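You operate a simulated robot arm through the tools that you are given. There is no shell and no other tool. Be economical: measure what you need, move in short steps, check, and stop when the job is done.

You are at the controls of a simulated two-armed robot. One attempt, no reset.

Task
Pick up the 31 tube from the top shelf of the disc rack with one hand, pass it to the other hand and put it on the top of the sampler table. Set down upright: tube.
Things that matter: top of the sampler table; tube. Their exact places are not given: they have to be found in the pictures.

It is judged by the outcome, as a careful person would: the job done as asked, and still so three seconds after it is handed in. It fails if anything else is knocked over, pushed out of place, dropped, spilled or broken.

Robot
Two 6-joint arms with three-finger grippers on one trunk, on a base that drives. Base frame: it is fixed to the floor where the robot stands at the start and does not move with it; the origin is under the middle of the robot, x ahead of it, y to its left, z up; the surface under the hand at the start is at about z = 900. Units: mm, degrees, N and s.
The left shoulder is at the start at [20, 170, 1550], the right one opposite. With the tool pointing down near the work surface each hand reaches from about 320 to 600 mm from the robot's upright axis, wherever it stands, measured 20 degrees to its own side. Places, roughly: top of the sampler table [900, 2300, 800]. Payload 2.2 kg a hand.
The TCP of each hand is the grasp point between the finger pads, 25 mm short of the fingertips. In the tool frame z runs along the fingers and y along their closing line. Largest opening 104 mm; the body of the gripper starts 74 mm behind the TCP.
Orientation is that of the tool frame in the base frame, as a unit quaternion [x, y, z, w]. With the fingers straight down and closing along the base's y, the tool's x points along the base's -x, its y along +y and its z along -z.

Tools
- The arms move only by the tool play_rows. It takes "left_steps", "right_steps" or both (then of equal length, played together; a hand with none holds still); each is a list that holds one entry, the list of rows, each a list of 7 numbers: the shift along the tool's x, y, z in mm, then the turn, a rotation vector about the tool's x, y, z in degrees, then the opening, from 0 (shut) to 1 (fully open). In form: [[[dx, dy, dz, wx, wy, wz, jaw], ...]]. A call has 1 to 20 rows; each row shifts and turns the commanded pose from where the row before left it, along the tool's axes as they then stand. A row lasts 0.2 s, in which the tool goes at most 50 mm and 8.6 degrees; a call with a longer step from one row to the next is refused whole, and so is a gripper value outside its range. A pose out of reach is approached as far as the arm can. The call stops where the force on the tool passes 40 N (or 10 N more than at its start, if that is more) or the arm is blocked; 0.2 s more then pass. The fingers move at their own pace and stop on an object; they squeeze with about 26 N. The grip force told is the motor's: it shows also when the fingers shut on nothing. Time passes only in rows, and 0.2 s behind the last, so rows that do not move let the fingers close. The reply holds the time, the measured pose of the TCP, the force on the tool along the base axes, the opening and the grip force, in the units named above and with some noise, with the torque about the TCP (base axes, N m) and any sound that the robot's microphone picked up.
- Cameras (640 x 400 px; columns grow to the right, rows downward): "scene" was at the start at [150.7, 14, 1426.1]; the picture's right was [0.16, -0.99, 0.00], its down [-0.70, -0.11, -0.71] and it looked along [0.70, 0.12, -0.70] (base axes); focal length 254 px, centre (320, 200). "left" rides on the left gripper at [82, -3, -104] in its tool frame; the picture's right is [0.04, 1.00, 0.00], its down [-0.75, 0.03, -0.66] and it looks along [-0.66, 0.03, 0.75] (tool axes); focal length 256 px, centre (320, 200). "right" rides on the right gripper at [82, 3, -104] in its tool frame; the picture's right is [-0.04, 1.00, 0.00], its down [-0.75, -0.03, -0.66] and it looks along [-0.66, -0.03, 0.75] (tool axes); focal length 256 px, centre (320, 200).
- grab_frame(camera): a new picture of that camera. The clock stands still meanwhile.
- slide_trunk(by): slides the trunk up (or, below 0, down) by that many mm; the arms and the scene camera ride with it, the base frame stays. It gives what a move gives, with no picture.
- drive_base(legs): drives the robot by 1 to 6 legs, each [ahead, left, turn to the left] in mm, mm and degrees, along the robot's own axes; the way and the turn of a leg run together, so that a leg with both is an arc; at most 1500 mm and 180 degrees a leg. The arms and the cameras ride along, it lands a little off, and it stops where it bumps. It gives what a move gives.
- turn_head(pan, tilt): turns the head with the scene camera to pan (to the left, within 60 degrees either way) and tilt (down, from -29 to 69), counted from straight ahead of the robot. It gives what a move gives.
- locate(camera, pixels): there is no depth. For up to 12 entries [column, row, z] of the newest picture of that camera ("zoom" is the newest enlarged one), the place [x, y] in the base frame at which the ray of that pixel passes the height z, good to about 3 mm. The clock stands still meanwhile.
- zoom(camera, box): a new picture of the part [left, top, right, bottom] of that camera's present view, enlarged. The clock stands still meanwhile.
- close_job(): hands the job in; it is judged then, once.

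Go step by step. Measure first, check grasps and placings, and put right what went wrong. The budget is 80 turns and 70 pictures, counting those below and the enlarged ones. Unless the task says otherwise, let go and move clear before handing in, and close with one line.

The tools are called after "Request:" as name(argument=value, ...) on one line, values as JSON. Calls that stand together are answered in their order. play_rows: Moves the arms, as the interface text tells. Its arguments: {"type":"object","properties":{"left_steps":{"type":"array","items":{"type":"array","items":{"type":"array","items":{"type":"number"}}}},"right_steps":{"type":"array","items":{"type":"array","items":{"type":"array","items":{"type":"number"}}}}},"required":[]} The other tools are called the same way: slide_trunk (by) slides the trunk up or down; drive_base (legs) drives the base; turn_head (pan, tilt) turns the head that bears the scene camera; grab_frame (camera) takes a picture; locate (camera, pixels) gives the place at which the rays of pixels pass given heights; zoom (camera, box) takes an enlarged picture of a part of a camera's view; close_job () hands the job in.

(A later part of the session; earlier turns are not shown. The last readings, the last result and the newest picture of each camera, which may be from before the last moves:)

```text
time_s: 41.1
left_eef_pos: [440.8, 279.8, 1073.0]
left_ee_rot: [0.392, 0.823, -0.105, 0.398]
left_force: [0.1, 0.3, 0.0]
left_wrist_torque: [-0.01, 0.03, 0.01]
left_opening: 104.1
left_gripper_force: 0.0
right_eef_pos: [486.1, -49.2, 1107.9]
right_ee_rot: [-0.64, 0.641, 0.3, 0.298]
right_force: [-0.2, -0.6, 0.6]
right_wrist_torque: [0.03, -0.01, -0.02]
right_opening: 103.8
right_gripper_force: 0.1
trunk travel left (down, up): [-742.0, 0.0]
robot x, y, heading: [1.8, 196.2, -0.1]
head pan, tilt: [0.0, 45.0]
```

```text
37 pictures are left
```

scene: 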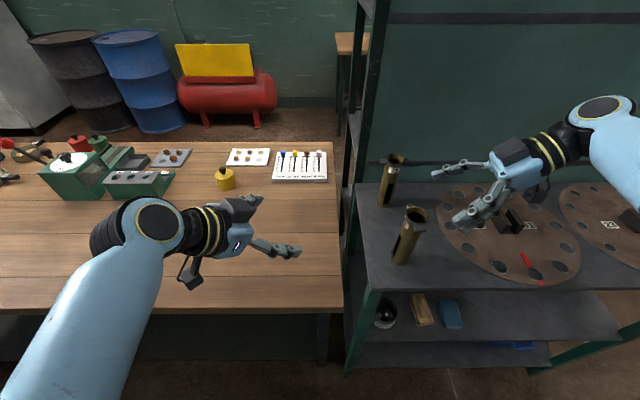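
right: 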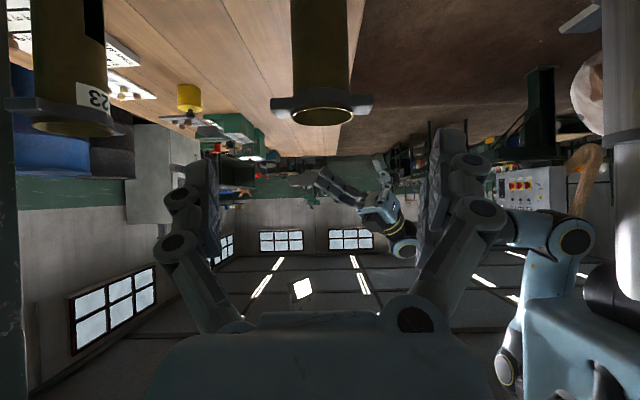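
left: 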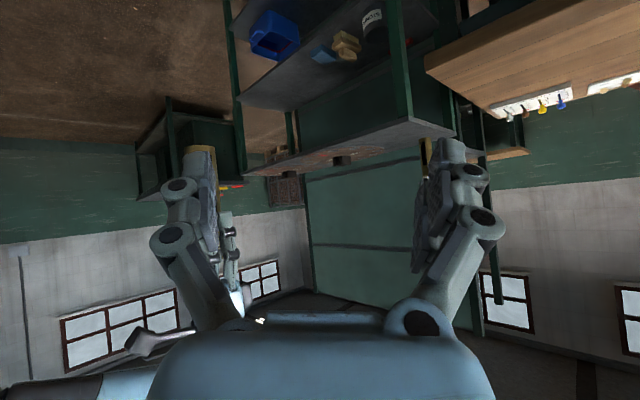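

The side pose is good, and the tube's rim (col 323) is centred between the fingers. I'll check the height of the disc block before going in.

Request:
locate(camera="scene", pixels=[[508, 212, 960], [510, 232, 900], [417, 213, 1050], [400, 262, 900]])

Request:
play_rows(right_steps=[[[25, 0, 0, 0, 0, 0, 1], [25, 0, 0, 0, 0, 0, 1], [0, 0, 0, 0, 0, 0, 1]]])

Request:
zoom(camera="scene", box=[350, 110, 590, 260])

Request:
zoom(camera="right", box=[160, 0, 480, 200])

```text
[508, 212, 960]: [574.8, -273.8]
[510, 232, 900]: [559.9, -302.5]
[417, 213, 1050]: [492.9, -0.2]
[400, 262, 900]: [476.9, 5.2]
```

```text
time_s: 41.9
left_eef_pos: [441.3, 279.6, 1071.9]
left_ee_rot: [0.392, 0.823, -0.106, 0.397]
left_force: [-0.3, 0.4, 0.0]
left_wrist_torque: [0.01, -0.02, 0.0]
left_opening: 104.1
left_gripper_force: 0.0
right_eef_pos: [486.7, -80.3, 1069.5]
right_ee_rot: [-0.64, 0.642, 0.3, 0.298]
right_force: [0.1, -0.1, 0.7]
right_wrist_torque: [0.01, 0.04, 0.03]
right_opening: 104.0
right_gripper_force: 0.1
trunk travel left (down, up): [-742.0, 0.0]
robot x, y, heading: [-1.6, 191.6, -0.1]
head pan, tilt: [0.0, 45.0]
```

```text
2.67 times, centred on (470, 185) of scene
```

zoom: 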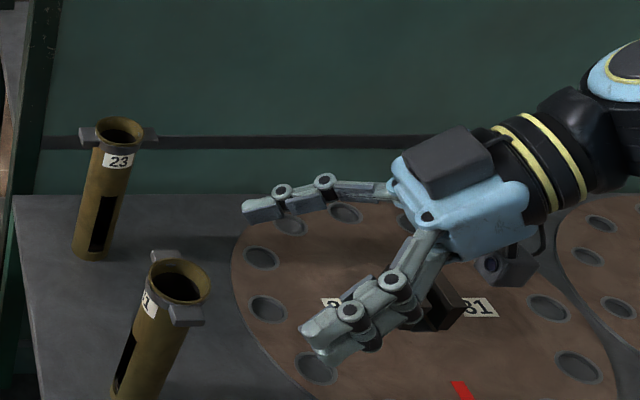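

```text
2.00 times, centred on (320, 100) of right
```

zoom: 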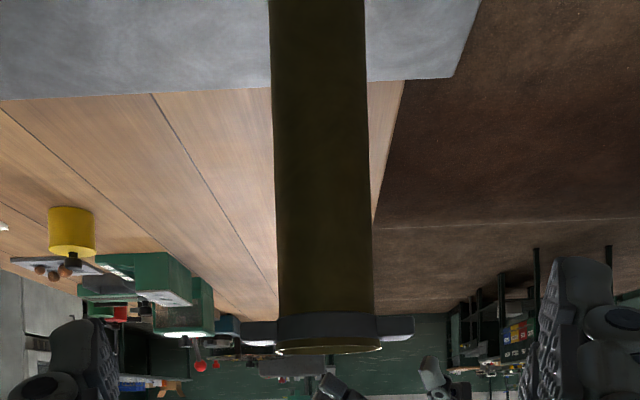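

The block is at about (570, -280), away from the path, and the tube is centred. I'll advance 100 mm along the tool axis, then look.

Request:
play_rows(right_steps=[[[0, 0, 20, 0, 0, 0, 1], [0, 0, 20, 0, 0, 0, 1], [0, 0, 20, 0, 0, 0, 1], [0, 0, 20, 0, 0, 0, 1], [0, 0, 20, 0, 0, 0, 1], [0, 0, 0, 0, 0, 0, 1]]])

Request:
grab_frame(camera="right")

Request:
zoom(camera="scene", box=[350, 130, 510, 280])

```text
time_s: 43.3
left_eef_pos: [442.2, 278.8, 1072.0]
left_ee_rot: [0.392, 0.823, -0.105, 0.398]
left_force: [0.4, -0.2, 0.1]
left_wrist_torque: [0.04, 0.02, 0.0]
left_opening: 103.9
left_gripper_force: 0.0
right_eef_pos: [485.2, -4.5, 1005.4]
right_ee_rot: [-0.641, 0.642, 0.299, 0.297]
right_force: [0.1, -1.2, 0.1]
right_wrist_torque: [0.04, 0.0, 0.01]
right_opening: 103.7
right_gripper_force: 0.0
trunk travel left (down, up): [-742.0, 0.0]
robot x, y, heading: [2.0, 195.6, -0.4]
head pan, tilt: [0.0, 45.0]
```

```text
34 pictures are left
```

right: 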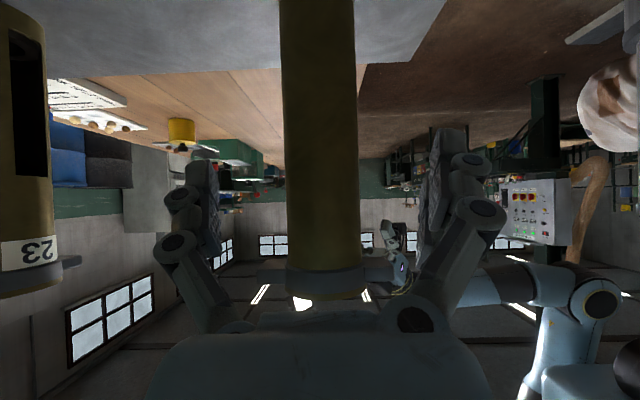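

```text
2.67 times, centred on (430, 205) of scene
```

zoom: 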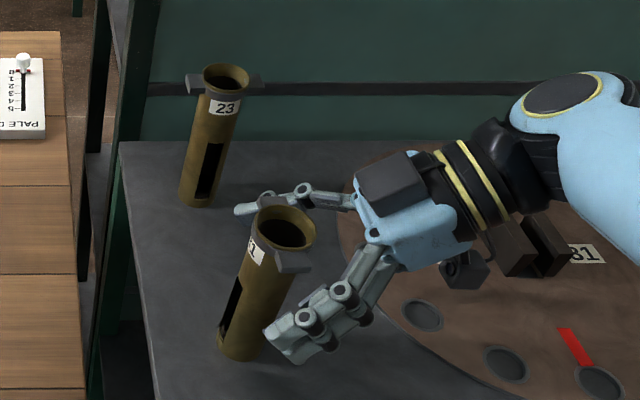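

The fingers straddle the tube below the ears. I'll close and lift slightly.

Request:
play_rows(right_steps=[[[0, 0, 0, 0, 0, 0, 0.7], [0, 0, 0, 0, 0, 0, 0.45], [0, 0, 0, 0, 0, 0, 0.2], [0, 0, 0, 0, 0, 0, 0], [0, 0, 0, 0, 0, 0, 0], [0, 0, 0, 0, 0, 0, 0], [0, 0, 0, 0, 0, 0, 0]]])

Request:
zoom(camera="scene", box=[350, 130, 510, 280])

```text
time_s: 44.9
left_eef_pos: [441.4, 279.0, 1072.8]
left_ee_rot: [0.392, 0.823, -0.106, 0.398]
left_force: [0.4, 0.3, -0.5]
left_wrist_torque: [-0.01, 0.02, 0.01]
left_opening: 104.2
left_gripper_force: 0.0
right_eef_pos: [485.2, -5.5, 1004.8]
right_ee_rot: [-0.64, 0.643, 0.299, 0.298]
right_force: [-1.2, 0.9, -0.1]
right_wrist_torque: [-0.01, 0.05, 0.0]
right_opening: 41.7
right_gripper_force: 26.0
trunk travel left (down, up): [-742.0, 0.0]
robot x, y, heading: [1.7, 194.5, -0.2]
head pan, tilt: [0.0, 45.0]
```

```text
2.67 times, centred on (430, 205) of scene
```

zoom: 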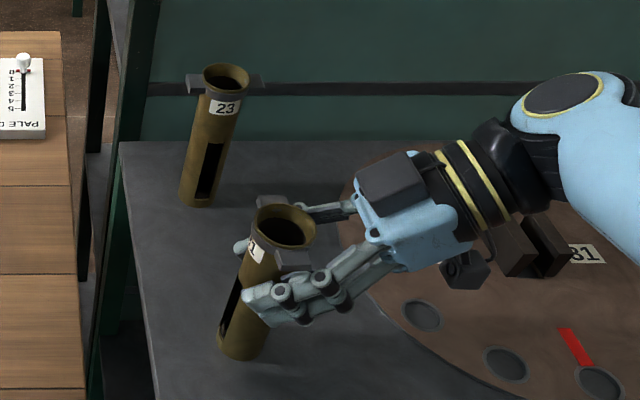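

It gripped at 41.7 mm, on the round body. I'll lift straight up by 80 mm.

Request:
play_rows(right_steps=[[[-3.8, 0, -3.2, 0, 0, 0, 0], [-7.7, 0, -6.4, 0, 0, 0, 0], [-10, 0, -8.4, 0, 0, 0, 0], [-10, 0, -8.4, 0, 0, 0, 0], [-10, 0, -8.4, 0, 0, 0, 0], [-10, 0, -8.4, 0, 0, 0, 0], [-10, 0, -8.4, 0, 0, 0, 0], [0, 0, 0, 0, 0, 0, 0]]])

Request:
zoom(camera="scene", box=[350, 100, 550, 280])

```text
time_s: 46.7
left_eef_pos: [442.3, 279.1, 1071.6]
left_ee_rot: [0.392, 0.823, -0.106, 0.397]
left_force: [-0.4, 0.2, -1.3]
left_wrist_torque: [-0.02, 0.04, 0.0]
left_opening: 103.8
left_gripper_force: 0.1
right_eef_pos: [486.8, -4.6, 1084.7]
right_ee_rot: [-0.639, 0.643, 0.299, 0.297]
right_force: [0.4, 0.2, -1.6]
right_wrist_torque: [-0.05, 0.0, -0.01]
right_opening: 41.7
right_gripper_force: 26.0
trunk travel left (down, up): [-742.0, 0.0]
robot x, y, heading: [1.7, 193.8, -0.1]
head pan, tilt: [0.0, 45.0]
```

```text
2.22 times, centred on (450, 190) of scene
```

zoom: 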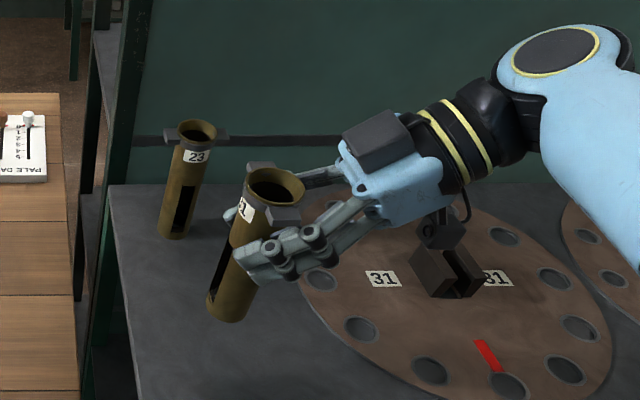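

The tube is held from the side. I'll back off 560 mm, then turn the left hand to mirror the right and tilt the tube 25° toward it.

Request:
drive_base(legs=[[-560, 0, 0]])

Request:
play_rows(left_steps=[[[0, 0, -8, 6.18, -0.79, 3.7, 1], [0, 0, -8, 6.18, -0.79, 3.7, 1], [0, 0, -8, 6.18, -0.79, 3.7, 1], [0, 0, -8, 6.18, -0.79, 3.7, 1], [0, 0, -8, 6.18, -0.79, 3.7, 1], [0, 0, -8, 6.18, -0.79, 3.7, 1], [0, 0, -8, 0, 0, 0, 1], [0, 0, 0, 0, 0, 0, 1]]], right_steps=[[[0, 0, 0, 0, -5, 0, 0], [0, 0, 0, 0, -5, 0, 0], [0, 0, 0, 0, -5, 0, 0], [0, 0, 0, 0, -5, 0, 0], [0, 0, 0, 0, -5, 0, 0], [0, 0, 0, 0, 0, 0, 0], [0, 0, 0, 0, 0, 0, 0], [0, 0, 0, 0, 0, 0, 0]]])

Request:
grab_frame(camera="scene")

```text
time_s: 49.9
left_eef_pos: [-111.6, 280.6, 1071.4]
left_ee_rot: [0.391, 0.823, -0.105, 0.398]
left_force: [0.4, 1.1, -0.4]
left_wrist_torque: [0.01, -0.01, 0.01]
left_opening: 104.1
left_gripper_force: 0.1
right_eef_pos: [-65.9, -3.5, 1084.4]
right_ee_rot: [-0.641, 0.641, 0.3, 0.297]
right_force: [0.7, -0.8, -1.7]
right_wrist_torque: [-0.02, 0.0, -0.04]
right_opening: 41.6
right_gripper_force: 25.9
trunk travel left (down, up): [-742.0, 0.0]
robot x, y, heading: [-546.0, 195.8, -0.2]
head pan, tilt: [0.0, 45.0]
```

```text
time_s: 51.7
left_eef_pos: [-127.3, 319.3, 1109.4]
left_ee_rot: [0.64, 0.641, -0.298, 0.3]
left_force: [0.3, 0.4, 0.1]
left_wrist_torque: [0.0, 0.02, -0.01]
left_opening: 104.0
left_gripper_force: 0.0
right_eef_pos: [-65.5, -3.1, 1084.7]
right_ee_rot: [-0.561, 0.562, 0.432, 0.429]
right_force: [0.6, 0.3, -2.7]
right_wrist_torque: [-0.04, -0.03, 0.0]
right_opening: 41.8
right_gripper_force: 25.8
trunk travel left (down, up): [-742.0, 0.0]
robot x, y, heading: [-549.7, 194.0, -0.3]
head pan, tilt: [0.0, 45.0]
```

```text
30 pictures are left
```

scene: 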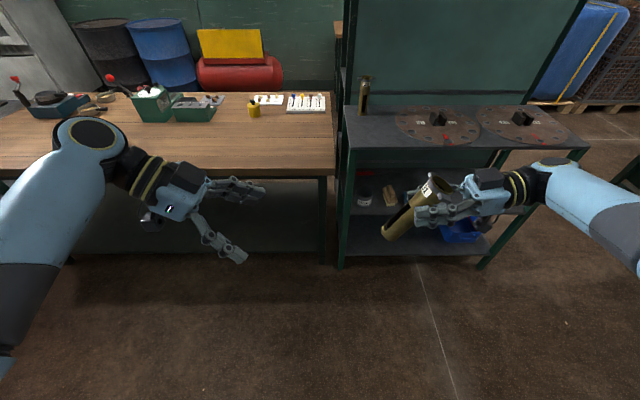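

Both hands face each other. I'll bring the right hand (with the tube) to the robot's midline and the left to a 90 mm standoff at the same x.

Request:
play_rows(right_steps=[[[-5, 0, 18.4, 0, 0, 0, 0], [-5, 0, 18.4, 0, 0, 0, 0], [-5, 0, 18.4, 0, 0, 0, 0], [-5, 0, 18.4, 0, 0, 0, 0], [-5, 0, 18.4, 0, 0, 0, 0], [-5, 0, 18.4, 0, 0, 0, 0], [-5, 0, 18.4, 0, 0, 0, 0], [-5, 0, 18.4, 0, 0, 0, 0], [-5, 0, 18.4, 0, 0, 0, 0], [-5, 0, 18.4, 0, 0, 0, 0], [0, 0, 0, 0, 0, 0, 0]]], left_steps=[[[0, 12.4, 4.7, 0, 0, 0, 1], [0, 12.4, 4.7, 0, 0, 0, 1], [0, 12.4, 4.7, 0, 0, 0, 1], [0, 12.4, 4.7, 0, 0, 0, 1], [0, 12.4, 4.7, 0, 0, 0, 1], [0, 0, 0, 0, 0, 0, 1], [0, 0, 0, 0, 0, 0, 1], [0, 0, 0, 0, 0, 0, 1], [0, 0, 0, 0, 0, 0, 1], [0, 0, 0, 0, 0, 0, 1], [0, 0, 0, 0, 0, 0, 1]]])

Request:
grab_frame(camera="scene")

Request:
grab_frame(camera="left")

```text
time_s: 54.1
left_eef_pos: [-65.0, 298.9, 1093.9]
left_ee_rot: [0.641, 0.641, -0.298, 0.299]
left_force: [0.0, -0.4, -0.2]
left_wrist_torque: [0.04, 0.0, 0.0]
left_opening: 104.0
left_gripper_force: 0.0
right_eef_pos: [-65.5, 187.6, 1085.2]
right_ee_rot: [-0.56, 0.563, 0.43, 0.43]
right_force: [-0.7, -1.0, -1.6]
right_wrist_torque: [-0.01, -0.02, -0.02]
right_opening: 41.5
right_gripper_force: 26.4
trunk travel left (down, up): [-742.0, 0.0]
robot x, y, heading: [-551.8, 194.7, 0.0]
head pan, tilt: [0.0, 45.0]
```

```text
29 pictures are left
```

scene: 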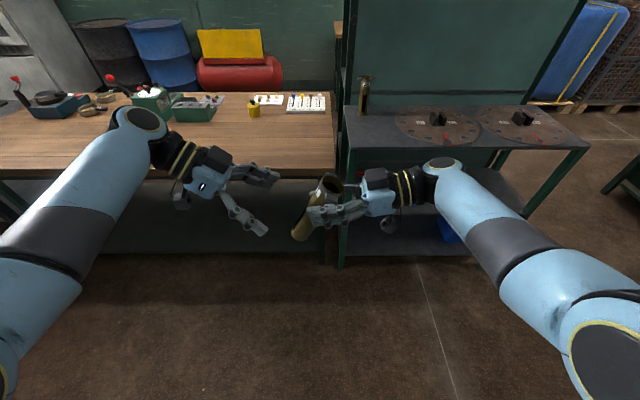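

```text
28 pictures are left
```

left: 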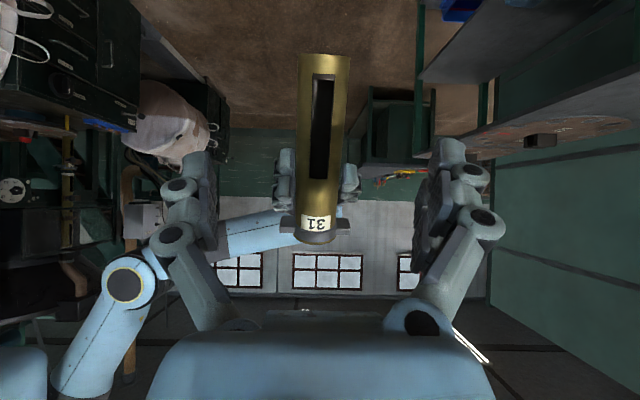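

Everything is aligned: the tube is centred at col 323 in the left view with its slot facing the left palm. I'll nudge the right hand +10 in y and advance the left hand around the lower tube.

Request:
play_rows(right_steps=[[[-1.3, 0, 4.85, 0, 0, 0, 0], [-1.3, 0, 4.85, 0, 0, 0, 0], [0, 0, 0, 0, 0, 0, 0], [0, 0, 0, 0, 0, 0, 0], [0, 0, 0, 0, 0, 0, 0], [0, 0, 0, 0, 0, 0, 0], [0, 0, 0, 0, 0, 0, 0], [0, 0, 0, 0, 0, 0, 0]]], left_steps=[[[0, 0, 0, 0, 0, 0, 1], [0, 0, 0, 0, 0, 0, 1], [1, 0, 17, 0, 0, 0, 1], [1, 0, 17, 0, 0, 0, 1], [1, 0, 17, 0, 0, 0, 1], [1, 0, 17, 0, 0, 0, 1], [0, 0, 17, 0, 0, 0, 1], [0, 0, 0, 0, 0, 0, 1]]])

Request:
zoom(camera="scene", box=[200, 130, 440, 280])

Request:
grab_frame(camera="left")

```text
time_s: 55.9
left_eef_pos: [-66.6, 239.2, 1035.8]
left_ee_rot: [0.64, 0.641, -0.299, 0.3]
left_force: [-0.9, -0.2, 0.3]
left_wrist_torque: [0.03, -0.03, 0.03]
left_opening: 103.9
left_gripper_force: 0.0
right_eef_pos: [-66.9, 197.7, 1084.0]
right_ee_rot: [-0.561, 0.561, 0.432, 0.429]
right_force: [-1.3, -0.2, -1.8]
right_wrist_torque: [-0.03, 0.04, 0.0]
right_opening: 41.4
right_gripper_force: 26.2
trunk travel left (down, up): [-742.0, 0.0]
robot x, y, heading: [-548.4, 197.9, -0.1]
head pan, tilt: [0.0, 45.0]
```

```text
2.67 times, centred on (320, 205) of scene
```

zoom: 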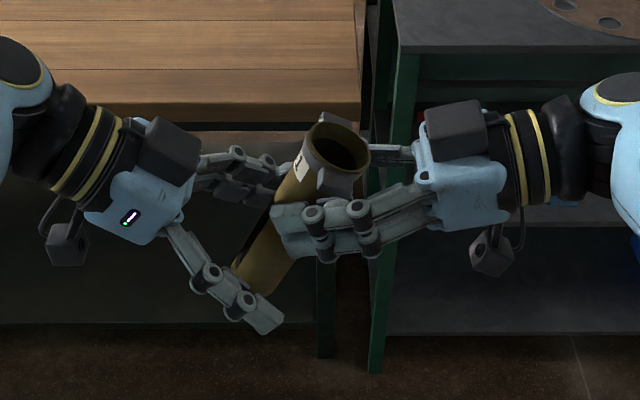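

```text
26 pictures are left
```

left: 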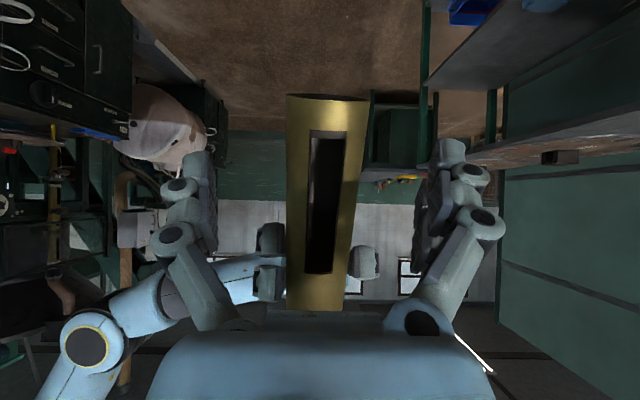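

The left fingers straddle the lower tube, clear of the right fingertips. I'll close the left hand.

Request:
play_rows(left_steps=[[[0, 0, 0, 0, 0, 0, 0.7], [0, 0, 0, 0, 0, 0, 0.5], [0, 0, 0, 0, 0, 0, 0.3], [0, 0, 0, 0, 0, 0, 0], [0, 0, 0, 0, 0, 0, 0], [0, 0, 0, 0, 0, 0, 0], [0, 0, 0, 0, 0, 0, 0]]], right_steps=[[[0, 0, 0, 0, 0, 0, 0], [0, 0, 0, 0, 0, 0, 0], [0, 0, 0, 0, 0, 0, 0], [0, 0, 0, 0, 0, 0, 0], [0, 0, 0, 0, 0, 0, 0], [0, 0, 0, 0, 0, 0, 0], [0, 0, 0, 0, 0, 0, 0]]])

Request:
zoom(camera="scene", box=[200, 130, 440, 280])

```text
time_s: 57.5
left_eef_pos: [-66.0, 237.3, 1036.4]
left_ee_rot: [0.64, 0.641, -0.298, 0.3]
left_force: [13.9, 0.2, -3.5]
left_wrist_torque: [0.09, -0.18, 0.08]
left_opening: 40.8
left_gripper_force: 25.6
right_eef_pos: [-65.8, 197.6, 1084.7]
right_ee_rot: [-0.56, 0.562, 0.431, 0.429]
right_force: [-14.3, -0.1, 3.6]
right_wrist_torque: [0.15, 0.84, 0.53]
right_opening: 41.6
right_gripper_force: 25.4
trunk travel left (down, up): [-742.0, 0.0]
robot x, y, heading: [-551.9, 195.5, -0.1]
head pan, tilt: [0.0, 45.0]
```

```text
2.67 times, centred on (320, 205) of scene
```

zoom: 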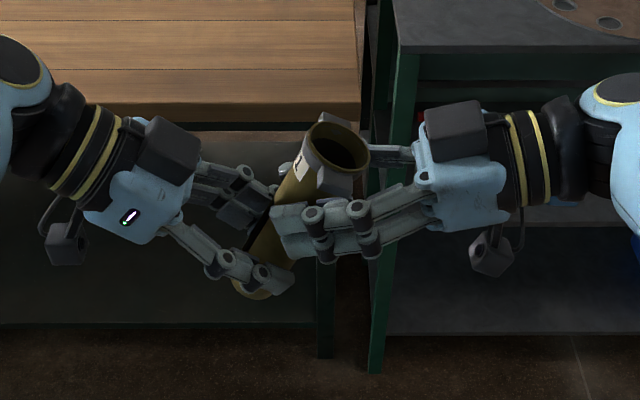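

Both hands hold the tube, with a 14 N sideways strain. I'll ease the left by +1.5 in x, release the right and pull it straight back.

Request:
play_rows(left_steps=[[[0, 0.8, 0, 0, 0, 0, 0], [0, 0.7, 0, 0, 0, 0, 0], [0, 0, 0, 0, 0, 0, 0], [0, 0, 0, 0, 0, 0, 0], [0, 0, 0, 0, 0, 0, 0], [0, 0, 0, 0, 0, 0, 0], [0, 0, 0, 0, 0, 0, 0], [0, 0, 0, 0, 0, 0, 0], [0, 0, 0, 0, 0, 0, 0], [0, 0, 0, 0, 0, 0, 0], [0, 0, 0, 0, 0, 0, 0], [0, 0, 0, 0, 0, 0, 0], [0, 0, 0, 0, 0, 0, 0], [0, 0, 0, 0, 0, 0, 0]]], right_steps=[[[0, 0, 0, 0, 0, 0, 0], [0, 0, 0, 0, 0, 0, 0], [0, 0, 0, 0, 0, 0, 0.5], [0, 0, 0, 0, 0, 0, 0.7], [0, 0, 0, 0, 0, 0, 1], [0, 0, 0, 0, 0, 0, 1], [0, 0, 0, 0, 0, 0, 1], [0, 0, -15, 0, 0, 0, 1], [0, 0, -25, 0, 0, 0, 1], [0, 0, -30, 0, 0, 0, 1], [0, 0, -30, 0, 0, 0, 1], [0, 0, -30, 0, 0, 0, 1], [0, 0, -30, 0, 0, 0, 1], [0, 0, 0, 0, 0, 0, 1]]])

Request:
zoom(camera="scene", box=[200, 130, 440, 280])

```text
time_s: 60.5
left_eef_pos: [-64.5, 238.6, 1035.3]
left_ee_rot: [0.64, 0.641, -0.298, 0.299]
left_force: [0.9, -0.4, 0.1]
left_wrist_torque: [0.03, 0.01, -0.01]
left_opening: 40.7
left_gripper_force: 26.5
right_eef_pos: [-66.4, 42.3, 1125.9]
right_ee_rot: [-0.561, 0.562, 0.432, 0.428]
right_force: [0.5, 0.7, -0.3]
right_wrist_torque: [-0.02, 0.0, 0.03]
right_opening: 104.0
right_gripper_force: 0.1
trunk travel left (down, up): [-742.0, 0.0]
robot x, y, heading: [-551.0, 196.7, 0.2]
head pan, tilt: [0.0, 45.0]
```

```text
2.67 times, centred on (320, 205) of scene
```

zoom: 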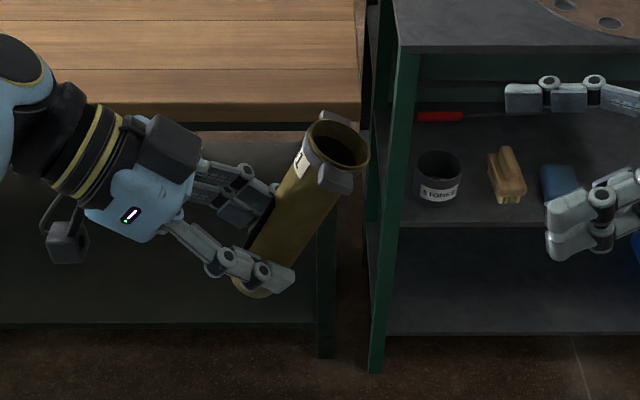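

The left hand now holds the tube alone, low on the body. I'll bring the tube upright (−25° about tool y) and tuck the right hand away outward.

Request:
play_rows(left_steps=[[[0, 0, -5, 0, -5, 0, 0], [0, 0, -5, 0, -5, 0, 0], [0, 0, -5, 0, -5, 0, 0], [0, 0, -5, 0, -5, 0, 0], [0, 0, -5, 0, -5, 0, 0], [0, 0, 0, 0, 0, 0, 0]]], right_steps=[[[0, 0, -30, 0, 5, 0, 1], [0, 0, -30, 0, 5, 0, 1], [0, 0, -30, 0, 5, 0, 1], [0, 0, -30, 0, 5, 0, 1], [0, 0, -30, 0, 5, 0, 1], [0, 0, 0, 0, 0, 0, 1]]])

Request:
turn_head(pan=50, tilt=25)

Request:
drive_base(legs=[[-50, 1100, 0]])

Request:
grab_frame(camera="scene")

```text
time_s: 61.9
left_eef_pos: [-63.3, 260.0, 1048.2]
left_ee_rot: [0.561, 0.561, -0.43, 0.431]
left_force: [0.0, 0.9, -1.7]
left_wrist_torque: [0.06, 0.03, 0.04]
left_opening: 40.8
left_gripper_force: 25.9
right_eef_pos: [-66.1, -89.9, 1190.0]
right_ee_rot: [-0.641, 0.642, 0.299, 0.296]
right_force: [-0.3, -0.4, 0.0]
right_wrist_torque: [-0.01, 0.01, 0.0]
right_opening: 103.9
right_gripper_force: 0.0
trunk travel left (down, up): [-742.0, 0.0]
robot x, y, heading: [-548.3, 193.9, -0.2]
head pan, tilt: [0.0, 45.0]
```

```text
time_s: 63.1
left_eef_pos: [-63.6, 258.8, 1048.7]
left_ee_rot: [0.56, 0.561, -0.43, 0.431]
left_force: [0.4, -0.1, -2.7]
left_wrist_torque: [0.01, -0.02, 0.02]
left_opening: 40.6
left_gripper_force: 26.1
right_eef_pos: [-65.3, -91.1, 1191.0]
right_ee_rot: [-0.641, 0.642, 0.299, 0.297]
right_force: [0.6, 0.4, 0.5]
right_wrist_torque: [-0.05, 0.01, -0.03]
right_opening: 104.0
right_gripper_force: 0.0
trunk travel left (down, up): [-742.0, 0.0]
robot x, y, heading: [-550.2, 195.7, -0.1]
head pan, tilt: [50.0, 25.0]
```

```text
time_s: 68.7
left_eef_pos: [-104.9, 1354.7, 1048.5]
left_ee_rot: [0.564, 0.558, -0.432, 0.428]
left_force: [0.2, 0.4, -2.1]
left_wrist_torque: [0.01, 0.02, 0.05]
left_opening: 40.7
left_gripper_force: 25.7
right_eef_pos: [-109.6, 1003.7, 1190.3]
right_ee_rot: [-0.637, 0.645, 0.298, 0.299]
right_force: [0.1, -0.2, -0.1]
right_wrist_torque: [-0.03, 0.0, 0.01]
right_opening: 103.8
right_gripper_force: 0.1
trunk travel left (down, up): [-742.0, 0.0]
robot x, y, heading: [-589.2, 1294.9, -0.6]
head pan, tilt: [50.0, 25.0]
```

```text
23 pictures are left
```

scene: 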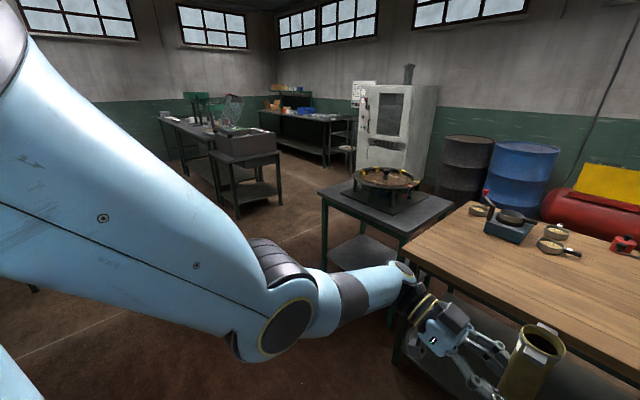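

The sampler table is the dark table at pixels (318–455, 175–235), with a round device at (385,190) on its rear. I'll zoom in and measure its top.

Request:
zoom(camera="scene", box=[300, 140, 470, 250])

Request:
locate(camera="scene", pixels=[[318, 192, 800], [401, 232, 800], [455, 205, 800], [377, 216, 800], [341, 194, 800], [427, 196, 800], [415, 262, 900], [470, 205, 900]])

```text
3.64 times, centred on (385, 195) of scene
```

zoom: 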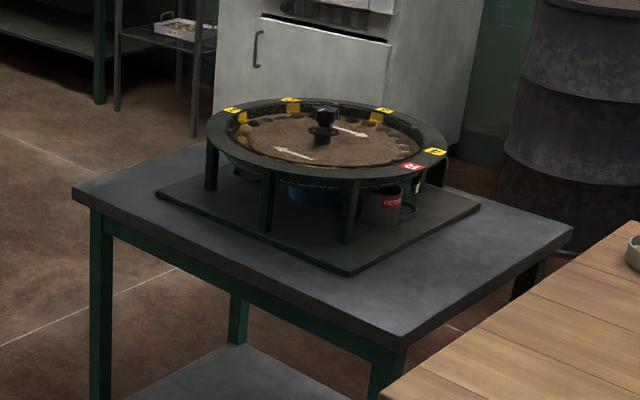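

```text
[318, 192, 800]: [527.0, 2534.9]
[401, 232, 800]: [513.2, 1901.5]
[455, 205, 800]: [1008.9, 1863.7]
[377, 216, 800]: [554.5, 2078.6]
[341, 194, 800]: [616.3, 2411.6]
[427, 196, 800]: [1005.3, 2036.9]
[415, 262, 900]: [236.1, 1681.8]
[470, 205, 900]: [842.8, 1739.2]
```

The table front edge runs along x≈520 from y≈1900 to 2535, and a free strip about 90 mm wide lies in front of the sampler's base board. I'll drive to y≈2100, then turn the left hand (and tube) to point straight ahead.

Request:
drive_base(legs=[[0, 800, 0.6]])

Request:
play_rows(left_steps=[[[7.2, 0, -27, 0, 0, 0, 0], [7.2, 0, -27, 0, 0, 0, 0], [7.2, 0, -27, 0, 0, 0, 0], [7.2, 0, -27, 0, 0, 0, 0], [7.2, 0, -27, 0, 0, 0, 0], [-7.9, 0, 0, 0, 0, 0, 0], [0, 0, 0, -7.9, 0, -2.12, 0], [0, 0, 0, -7.9, 0, -2.12, 0], [0, 0, 0, -7.9, 0, -2.12, 0], [0, 0, 0, -7.9, 0, -2.12, 0], [0, 0, 0, -7.9, 0, -2.12, 0], [0, 0, 0, -7.9, 0, -2.12, 0], [0, 0, 0, -7.9, 0, -2.12, 0], [0, 0, 0, -7.9, 0, -2.12, 0], [0, 0, 0, -7.9, 0, -2.12, 0], [0, 0, 0, -7.9, 0, -2.12, 0], [0, 0, 0, -7.9, 0, -2.12, 0], [0, 0, 0, 0, 0, 0, 0]]])

Request:
turn_head(pan=0, tilt=35)

Request:
grab_frame(camera="scene")

```text
time_s: 73.0
left_eef_pos: [-96.6, 2155.7, 1050.2]
left_ee_rot: [0.562, 0.559, -0.432, 0.43]
left_force: [0.0, 0.9, -1.4]
left_wrist_torque: [-0.01, 0.01, -0.04]
left_opening: 40.6
left_gripper_force: 25.9
right_eef_pos: [-101.2, 1804.3, 1188.9]
right_ee_rot: [-0.639, 0.643, 0.299, 0.298]
right_force: [0.6, -0.5, 0.3]
right_wrist_torque: [0.01, -0.03, 0.02]
right_opening: 104.4
right_gripper_force: 0.0
trunk travel left (down, up): [-742.0, 0.0]
robot x, y, heading: [-585.1, 2091.3, -0.5]
head pan, tilt: [50.0, 25.0]
```

```text
time_s: 76.8
left_eef_pos: [-99.5, 2291.8, 1057.5]
left_ee_rot: [0.015, 0.794, -0.012, 0.607]
left_force: [0.8, -0.1, -1.4]
left_wrist_torque: [-0.02, -0.02, 0.0]
left_opening: 40.6
left_gripper_force: 25.8
left hand out of reach, approached as far as the arm can: row 5
right_eef_pos: [-100.4, 1804.6, 1189.4]
right_ee_rot: [-0.638, 0.644, 0.299, 0.299]
right_force: [-0.2, 0.8, -0.6]
right_wrist_torque: [-0.03, -0.01, -0.04]
right_opening: 103.8
right_gripper_force: 0.0
trunk travel left (down, up): [-742.0, 0.0]
robot x, y, heading: [-583.7, 2093.0, -0.4]
head pan, tilt: [50.0, 25.0]
```

```text
time_s: 78.0
left_eef_pos: [-99.3, 2292.0, 1056.8]
left_ee_rot: [0.014, 0.795, -0.011, 0.607]
left_force: [0.3, -0.4, -2.9]
left_wrist_torque: [-0.04, 0.04, -0.01]
left_opening: 40.9
left_gripper_force: 26.4
right_eef_pos: [-101.1, 1804.0, 1190.4]
right_ee_rot: [-0.638, 0.643, 0.299, 0.299]
right_force: [1.1, 0.5, 0.1]
right_wrist_torque: [0.01, -0.02, -0.01]
right_opening: 103.8
right_gripper_force: 0.0
trunk travel left (down, up): [-742.0, 0.0]
robot x, y, heading: [-585.0, 2096.2, -0.4]
head pan, tilt: [0.0, 35.0]
```

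```text
21 pictures are left
```

scene: 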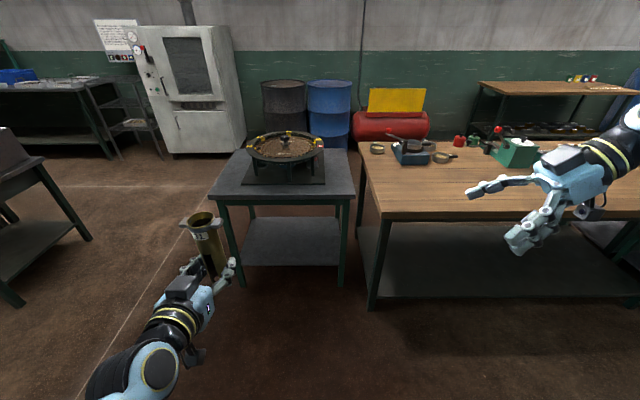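

The table is straight ahead, with its front edge along row ~202 from col 209 to 354. I'll measure its edges and the board.

Request:
zoom(camera="scene", box=[190, 120, 370, 220])

Request:
locate(camera="scene", pixels=[[209, 201, 800], [354, 198, 800], [242, 185, 800], [325, 184, 800], [252, 155, 800], [322, 155, 800], [280, 199, 800], [350, 150, 800]])

```text
3.56 times, centred on (280, 170) of scene
```

zoom: 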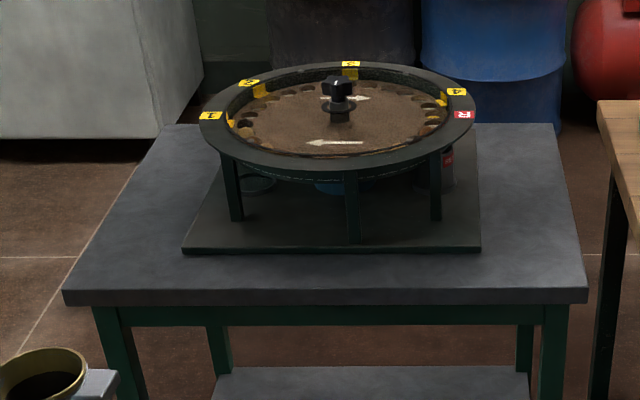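

```text
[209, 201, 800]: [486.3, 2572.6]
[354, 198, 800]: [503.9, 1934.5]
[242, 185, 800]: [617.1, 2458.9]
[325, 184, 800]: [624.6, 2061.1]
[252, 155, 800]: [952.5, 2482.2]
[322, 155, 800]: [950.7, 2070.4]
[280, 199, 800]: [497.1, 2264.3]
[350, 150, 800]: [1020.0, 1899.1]
```

The front edge is at x≈525, the board front at x≈620 and its left side at y≈2459. The front-left corner near (575, 2495) is free. I'll tuck the right hand back, lower the trunk, and drive in with the tube at about 60 mm clearance.

Request:
play_rows(right_steps=[[[12.8, 20, -15.3, 0, 0, 0, 1], [12.8, 20, -15.3, 0, 0, 0, 1], [12.8, 20, -15.3, 0, 0, 0, 1], [12.8, 20, -15.3, 0, 0, 0, 1], [12.8, 20, -15.3, 0, 0, 0, 1], [0, 0, 0, 0, 0, 0, 1]]])

Request:
slide_trunk(by=-130)

Request:
drive_base(legs=[[0, 200, 0.4], [540, 0, 0]])

Request:
turn_head(pan=15, tilt=45)

Request:
grab_frame(camera="scene")

```text
time_s: 79.4
left_eef_pos: [-100.3, 2292.1, 1057.6]
left_ee_rot: [0.015, 0.794, -0.011, 0.607]
left_force: [0.8, -0.2, -2.1]
left_wrist_torque: [-0.01, 0.03, -0.01]
left_opening: 40.5
left_gripper_force: 26.5
right_eef_pos: [-201.8, 1705.6, 1191.3]
right_ee_rot: [-0.639, 0.644, 0.298, 0.298]
right_force: [0.8, -0.4, -0.4]
right_wrist_torque: [0.02, 0.01, 0.0]
right_opening: 104.1
right_gripper_force: 0.0
trunk travel left (down, up): [-742.0, 0.0]
robot x, y, heading: [-584.0, 2093.0, -0.3]
head pan, tilt: [0.0, 35.0]
```

```text
time_s: 81.0
left_eef_pos: [-101.7, 2292.5, 925.8]
left_ee_rot: [0.015, 0.795, -0.011, 0.606]
left_force: [-0.5, 0.6, -2.7]
left_wrist_torque: [0.01, 0.02, -0.01]
left_opening: 40.9
left_gripper_force: 25.7
right_eef_pos: [-202.2, 1704.6, 1060.3]
right_ee_rot: [-0.638, 0.644, 0.299, 0.298]
right_force: [0.2, -0.1, -0.2]
right_wrist_torque: [0.02, 0.05, 0.02]
right_opening: 104.1
right_gripper_force: 0.0
trunk travel left (down, up): [-612.0, 130.0]
robot x, y, heading: [-585.8, 2094.0, -0.6]
head pan, tilt: [0.0, 35.0]
```

```text
time_s: 85.3
left_eef_pos: [441.2, 2494.2, 923.3]
left_ee_rot: [0.013, 0.796, -0.01, 0.605]
left_force: [1.4, -0.3, -2.0]
left_wrist_torque: [-0.02, -0.02, -0.01]
left_opening: 40.5
left_gripper_force: 25.8
right_eef_pos: [341.9, 1905.9, 1060.8]
right_ee_rot: [-0.64, 0.642, 0.3, 0.297]
right_force: [0.0, 0.3, 0.2]
right_wrist_torque: [-0.01, 0.01, 0.0]
right_opening: 104.2
right_gripper_force: 0.0
trunk travel left (down, up): [-612.0, 130.0]
robot x, y, heading: [-41.0, 2292.4, 0.1]
head pan, tilt: [0.0, 35.0]
```

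```text
time_s: 86.0
left_eef_pos: [439.5, 2493.2, 925.0]
left_ee_rot: [0.012, 0.796, -0.009, 0.605]
left_force: [0.1, 0.5, -2.3]
left_wrist_torque: [-0.01, 0.03, 0.0]
left_opening: 40.9
left_gripper_force: 26.0
right_eef_pos: [342.8, 1904.9, 1061.0]
right_ee_rot: [-0.641, 0.641, 0.3, 0.297]
right_force: [0.2, 0.7, -1.6]
right_wrist_torque: [0.0, 0.0, 0.01]
right_opening: 104.2
right_gripper_force: 0.0
trunk travel left (down, up): [-612.0, 130.0]
robot x, y, heading: [-41.6, 2293.5, -0.2]
head pan, tilt: [15.0, 45.0]
```

```text
19 pictures are left
```

scene: 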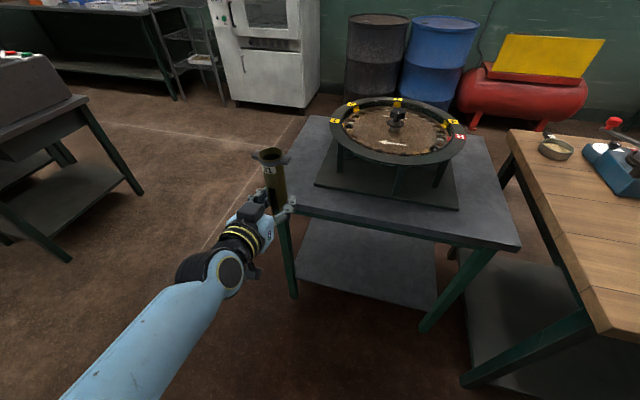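

I can see the table's front-left area better now, so I'll refine its corner positions.

Request:
locate(camera="scene", pixels=[[519, 243, 800], [300, 211, 800], [315, 186, 800], [458, 208, 800], [306, 116, 800], [286, 160, 800], [297, 205, 800]])

Request:
zoom(camera="scene", box=[230, 110, 400, 260])

```text
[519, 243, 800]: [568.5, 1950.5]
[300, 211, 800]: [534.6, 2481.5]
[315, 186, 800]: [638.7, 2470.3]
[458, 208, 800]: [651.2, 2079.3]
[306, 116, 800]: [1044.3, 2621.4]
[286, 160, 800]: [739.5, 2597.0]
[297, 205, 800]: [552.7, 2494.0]
```

```text
2.67 times, centred on (315, 185) of scene
```

zoom: 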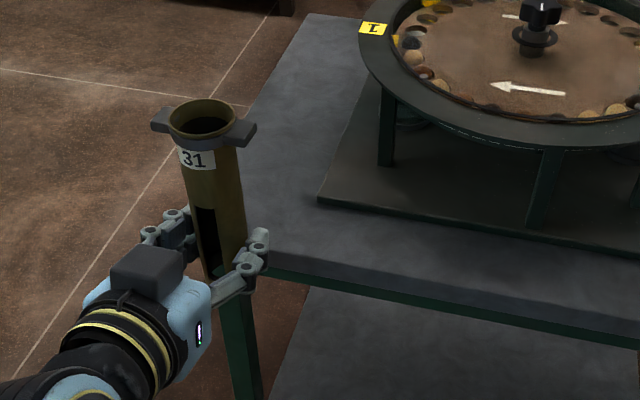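

The front edge is at x≈535, the left edge at y≈2580 and the board corner at about (639, 2470). My target for the tube axis is (590, 2515). I'll drive in a little and extend the arm.

Request:
drive_base(legs=[[70, 20, 0]])

Request:
play_rows(left_steps=[[[-4.7, 0, 17.4, 0, 0, 0, 0], [-4.7, 0, 17.4, 0, 0, 0, 0], [-4.7, 0, 17.4, 0, 0, 0, 0], [-4.7, 0, 17.4, 0, 0, 0, 0], [0, 0, 0, 0, 0, 0, 0]]])

Request:
zoom(camera="scene", box=[230, 90, 430, 250])

Request:
grab_frame(camera="left")

```text
time_s: 87.1
left_eef_pos: [510.5, 2513.6, 924.9]
left_ee_rot: [0.012, 0.796, -0.009, 0.605]
left_force: [1.2, 0.5, -1.9]
left_wrist_torque: [-0.01, 0.01, -0.01]
left_opening: 40.5
left_gripper_force: 25.8
right_eef_pos: [414.0, 1926.2, 1059.7]
right_ee_rot: [-0.64, 0.642, 0.3, 0.297]
right_force: [0.9, -0.5, 0.4]
right_wrist_torque: [0.0, 0.04, 0.02]
right_opening: 103.8
right_gripper_force: 0.1
trunk travel left (down, up): [-612.0, 130.0]
robot x, y, heading: [25.9, 2314.7, -0.0]
head pan, tilt: [15.0, 45.0]
```

```text
time_s: 88.3
left_eef_pos: [582.0, 2511.3, 924.8]
left_ee_rot: [0.013, 0.796, -0.01, 0.605]
left_force: [-0.5, 0.4, -2.0]
left_wrist_torque: [0.0, 0.0, -0.03]
left_opening: 40.2
left_gripper_force: 26.2
right_eef_pos: [411.8, 1925.6, 1060.2]
right_ee_rot: [-0.641, 0.641, 0.299, 0.297]
right_force: [-0.6, -0.5, 1.0]
right_wrist_torque: [0.0, -0.03, -0.02]
right_opening: 104.1
right_gripper_force: 0.1
trunk travel left (down, up): [-612.0, 130.0]
robot x, y, heading: [29.3, 2313.6, -0.1]
head pan, tilt: [15.0, 45.0]
```

```text
2.50 times, centred on (330, 170) of scene
```

zoom: 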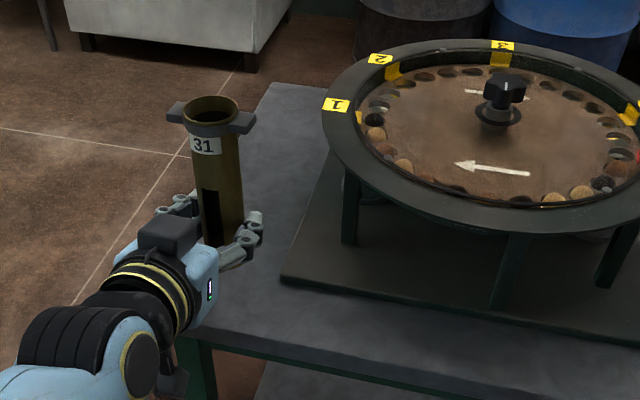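

```text
16 pictures are left
```

left: 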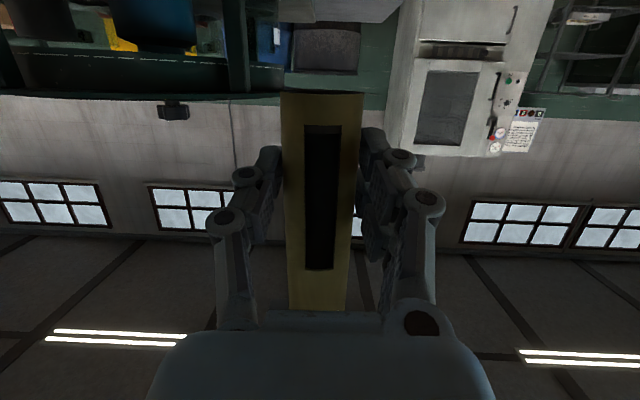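

I'll recheck the edges from this closer view before lowering.

Request:
locate(camera="zoom", pixels=[[330, 352, 800], [215, 328, 800], [500, 390, 800], [262, 95, 800], [244, 140, 800], [283, 275, 800], [220, 241, 885], [211, 110, 1030]])

```text
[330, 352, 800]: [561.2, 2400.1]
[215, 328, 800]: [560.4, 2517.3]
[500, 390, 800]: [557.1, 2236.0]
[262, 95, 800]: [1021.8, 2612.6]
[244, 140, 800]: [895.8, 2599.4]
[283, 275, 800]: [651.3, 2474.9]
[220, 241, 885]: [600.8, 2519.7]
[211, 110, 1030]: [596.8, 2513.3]
```

The front edge now reads x≈560, so I'd like more margin. I'll zoom in tightly on the edge to settle it.

Request:
zoom(camera="scene", box=[280, 180, 380, 250])

```text
5.71 times, centred on (330, 215) of scene
```

zoom: 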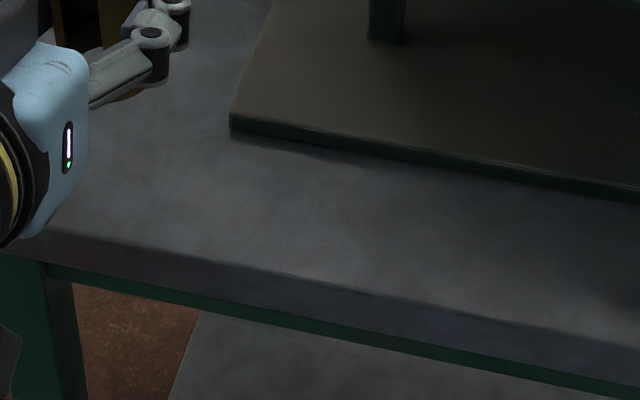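

Request:
locate(camera="zoom", pixels=[[90, 238, 800], [350, 288, 800], [600, 340, 800], [232, 130, 800], [350, 288, 770]])

```text
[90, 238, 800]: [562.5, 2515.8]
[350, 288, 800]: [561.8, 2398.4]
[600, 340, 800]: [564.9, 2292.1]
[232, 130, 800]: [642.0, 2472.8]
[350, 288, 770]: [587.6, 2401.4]
```

The true front edge is x≈562 and the board corner is at (642, 2473). I'll shift the tube to about (625, 2525) and lower most of the way.

Request:
drive_base(legs=[[35, 13, 0]])

Request:
play_rows(left_steps=[[[12.5, 0, 3.4, 0, 0, 0, 0], [12.5, 0, 3.4, 0, 0, 0, 0], [12.5, 0, 3.4, 0, 0, 0, 0], [12.5, 0, 3.4, 0, 0, 0, 0], [8, 0, 2.2, 0, 0, 0, 0], [0, 0, 0, 0, 0, 0, 0]]])

Request:
zoom(camera="scene", box=[230, 120, 370, 260])

```text
time_s: 89.1
left_eef_pos: [617.9, 2525.0, 923.3]
left_ee_rot: [0.012, 0.796, -0.01, 0.605]
left_force: [1.8, 0.5, -1.5]
left_wrist_torque: [-0.04, 0.02, -0.04]
left_opening: 40.4
left_gripper_force: 25.9
right_eef_pos: [449.2, 1939.1, 1060.4]
right_ee_rot: [-0.64, 0.642, 0.299, 0.297]
right_force: [0.9, -0.9, 0.2]
right_wrist_torque: [-0.02, 0.06, 0.05]
right_opening: 104.0
right_gripper_force: 0.1
trunk travel left (down, up): [-612.0, 130.0]
robot x, y, heading: [65.9, 2328.4, 0.1]
head pan, tilt: [15.0, 45.0]
```

```text
time_s: 90.5
left_eef_pos: [617.3, 2525.1, 871.8]
left_ee_rot: [0.013, 0.796, -0.01, 0.605]
left_force: [0.3, 0.0, -2.8]
left_wrist_torque: [0.02, 0.04, 0.01]
left_opening: 40.6
left_gripper_force: 26.0
left hand out of reach, approached as far as the arm can: row 2
right_eef_pos: [446.8, 1939.0, 1059.9]
right_ee_rot: [-0.641, 0.642, 0.299, 0.297]
right_force: [0.9, 0.0, 0.4]
right_wrist_torque: [-0.01, 0.02, -0.02]
right_opening: 104.2
right_gripper_force: 0.2
trunk travel left (down, up): [-612.0, 130.0]
robot x, y, heading: [61.6, 2324.5, -0.2]
head pan, tilt: [15.0, 45.0]
```

```text
2.86 times, centred on (300, 190) of scene
```

zoom: 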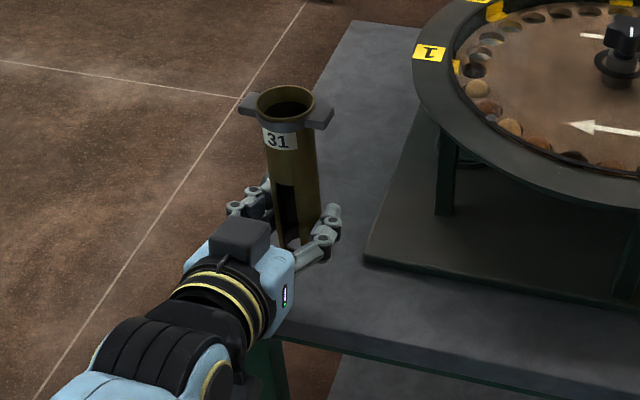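

The tube is clear of the board and inside the left edge. I'll lower a further 20 mm, then creep to contact.

Request:
play_rows(left_steps=[[[4.8, 0, 1.3, 0, 0, 0, 0], [4.8, 0, 1.3, 0, 0, 0, 0], [4.8, 0, 1.3, 0, 0, 0, 0], [3.9, 0, 1.05, 0, 0, 0, 0], [1.9, 0, 0.5, 0, 0, 0, 0], [1.9, 0, 0.5, 0, 0, 0, 0], [0, 0, 0, 0, 0, 0, 0]]])

```text
time_s: 92.1
left_eef_pos: [616.9, 2524.9, 849.3]
left_ee_rot: [0.012, 0.796, -0.009, 0.605]
left_force: [0.5, 0.1, -2.2]
left_wrist_torque: [-0.03, 0.05, -0.01]
left_opening: 40.6
left_gripper_force: 26.2
right_eef_pos: [447.0, 1939.2, 1060.7]
right_ee_rot: [-0.64, 0.642, 0.299, 0.298]
right_force: [1.0, 0.0, -0.3]
right_wrist_torque: [-0.02, 0.01, 0.01]
right_opening: 104.1
right_gripper_force: 0.0
trunk travel left (down, up): [-612.0, 130.0]
robot x, y, heading: [60.8, 2323.9, 0.1]
head pan, tilt: [15.0, 45.0]
```

Request:
play_rows(left_steps=[[[1.2, 0, 0.3, 0, 0, 0, 0], [1.2, 0, 0.3, 0, 0, 0, 0], [1, 0, 0.26, 0, 0, 0, 0], [0, 0, 0, 0, 0, 0, 0]]])

```text
time_s: 93.1
left_eef_pos: [614.9, 2525.5, 846.3]
left_ee_rot: [0.013, 0.796, -0.009, 0.605]
left_force: [0.0, -0.5, -1.6]
left_wrist_torque: [-0.01, 0.04, -0.03]
left_opening: 40.6
left_gripper_force: 26.2
right_eef_pos: [446.4, 1938.4, 1060.4]
right_ee_rot: [-0.64, 0.642, 0.299, 0.297]
right_force: [-0.5, -0.4, -0.1]
right_wrist_torque: [0.0, 0.03, 0.0]
right_opening: 104.0
right_gripper_force: 0.1
trunk travel left (down, up): [-612.0, 130.0]
robot x, y, heading: [60.6, 2319.3, 0.1]
head pan, tilt: [15.0, 45.0]
```

Request:
play_rows(left_steps=[[[0.9, 0, 0.25, 0, 0, 0, 0], [0.9, 0, 0.25, 0, 0, 0, 0], [0.9, 0, 0.25, 0, 0, 0, 0], [0, 0, 0, 0, 0, 0, 0]]])

Request:
zoom(camera="scene", box=[250, 130, 350, 230])

```text
time_s: 94.1
left_eef_pos: [616.1, 2525.9, 842.8]
left_ee_rot: [0.012, 0.796, -0.009, 0.605]
left_force: [0.0, 0.5, -1.8]
left_wrist_torque: [-0.01, 0.0, -0.02]
left_opening: 40.7
left_gripper_force: 25.9
right_eef_pos: [447.5, 1938.2, 1060.3]
right_ee_rot: [-0.64, 0.642, 0.299, 0.297]
right_force: [-0.8, -0.1, 1.1]
right_wrist_torque: [0.03, -0.01, -0.03]
right_opening: 103.8
right_gripper_force: 0.0
trunk travel left (down, up): [-612.0, 130.0]
robot x, y, heading: [63.7, 2321.4, 0.0]
head pan, tilt: [15.0, 45.0]
```

```text
4.00 times, centred on (300, 180) of scene
```

zoom: 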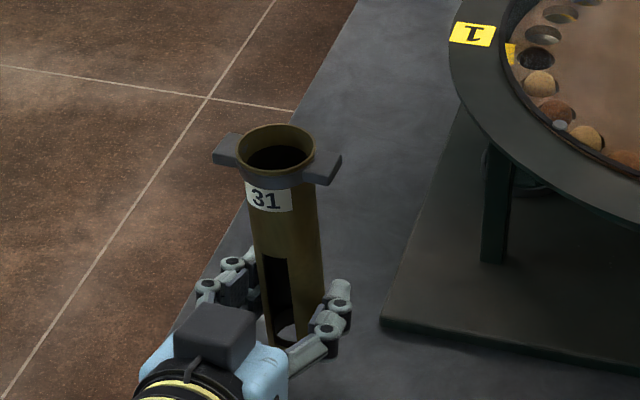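

There's no contact yet. The left edge runs well left of the tube base at (298,350), so I'll continue creeping.

Request:
play_rows(left_steps=[[[0.9, 0, 0.25, 0, 0, 0, 0], [0.9, 0, 0.25, 0, 0, 0, 0], [0.9, 0, 0.25, 0, 0, 0, 0], [0, 0, 0, 0, 0, 0, 0]]])

```text
time_s: 95.1
left_eef_pos: [616.6, 2525.9, 839.1]
left_ee_rot: [0.013, 0.796, -0.01, 0.605]
left_force: [-0.2, -0.7, -2.7]
left_wrist_torque: [0.01, 0.02, 0.05]
left_opening: 40.5
left_gripper_force: 25.3
right_eef_pos: [447.7, 1938.3, 1061.2]
right_ee_rot: [-0.641, 0.641, 0.299, 0.296]
right_force: [0.1, -0.7, 0.2]
right_wrist_torque: [0.03, 0.02, 0.0]
right_opening: 103.9
right_gripper_force: 0.0
trunk travel left (down, up): [-612.0, 130.0]
robot x, y, heading: [64.5, 2324.3, -0.3]
head pan, tilt: [15.0, 45.0]
```

Request:
play_rows(left_steps=[[[0.9, 0, 0.25, 0, 0, 0, 0], [0.9, 0, 0.25, 0, 0, 0, 0], [0.9, 0, 0.25, 0, 0, 0, 0], [0.9, 0, 0.25, 0, 0, 0, 0], [0, 0, 0, 0, 0, 0, 0]]])

```text
time_s: 96.3
left_eef_pos: [616.0, 2525.4, 836.4]
left_ee_rot: [0.012, 0.796, -0.009, 0.605]
left_force: [-0.2, -0.4, -2.6]
left_wrist_torque: [0.02, 0.02, -0.02]
left_opening: 40.4
left_gripper_force: 25.9
right_eef_pos: [447.2, 1938.6, 1061.2]
right_ee_rot: [-0.641, 0.642, 0.3, 0.296]
right_force: [-0.2, 0.1, 0.7]
right_wrist_torque: [-0.02, -0.02, 0.04]
right_opening: 103.8
right_gripper_force: 0.1
trunk travel left (down, up): [-612.0, 130.0]
robot x, y, heading: [61.2, 2326.8, -0.0]
head pan, tilt: [15.0, 45.0]
```

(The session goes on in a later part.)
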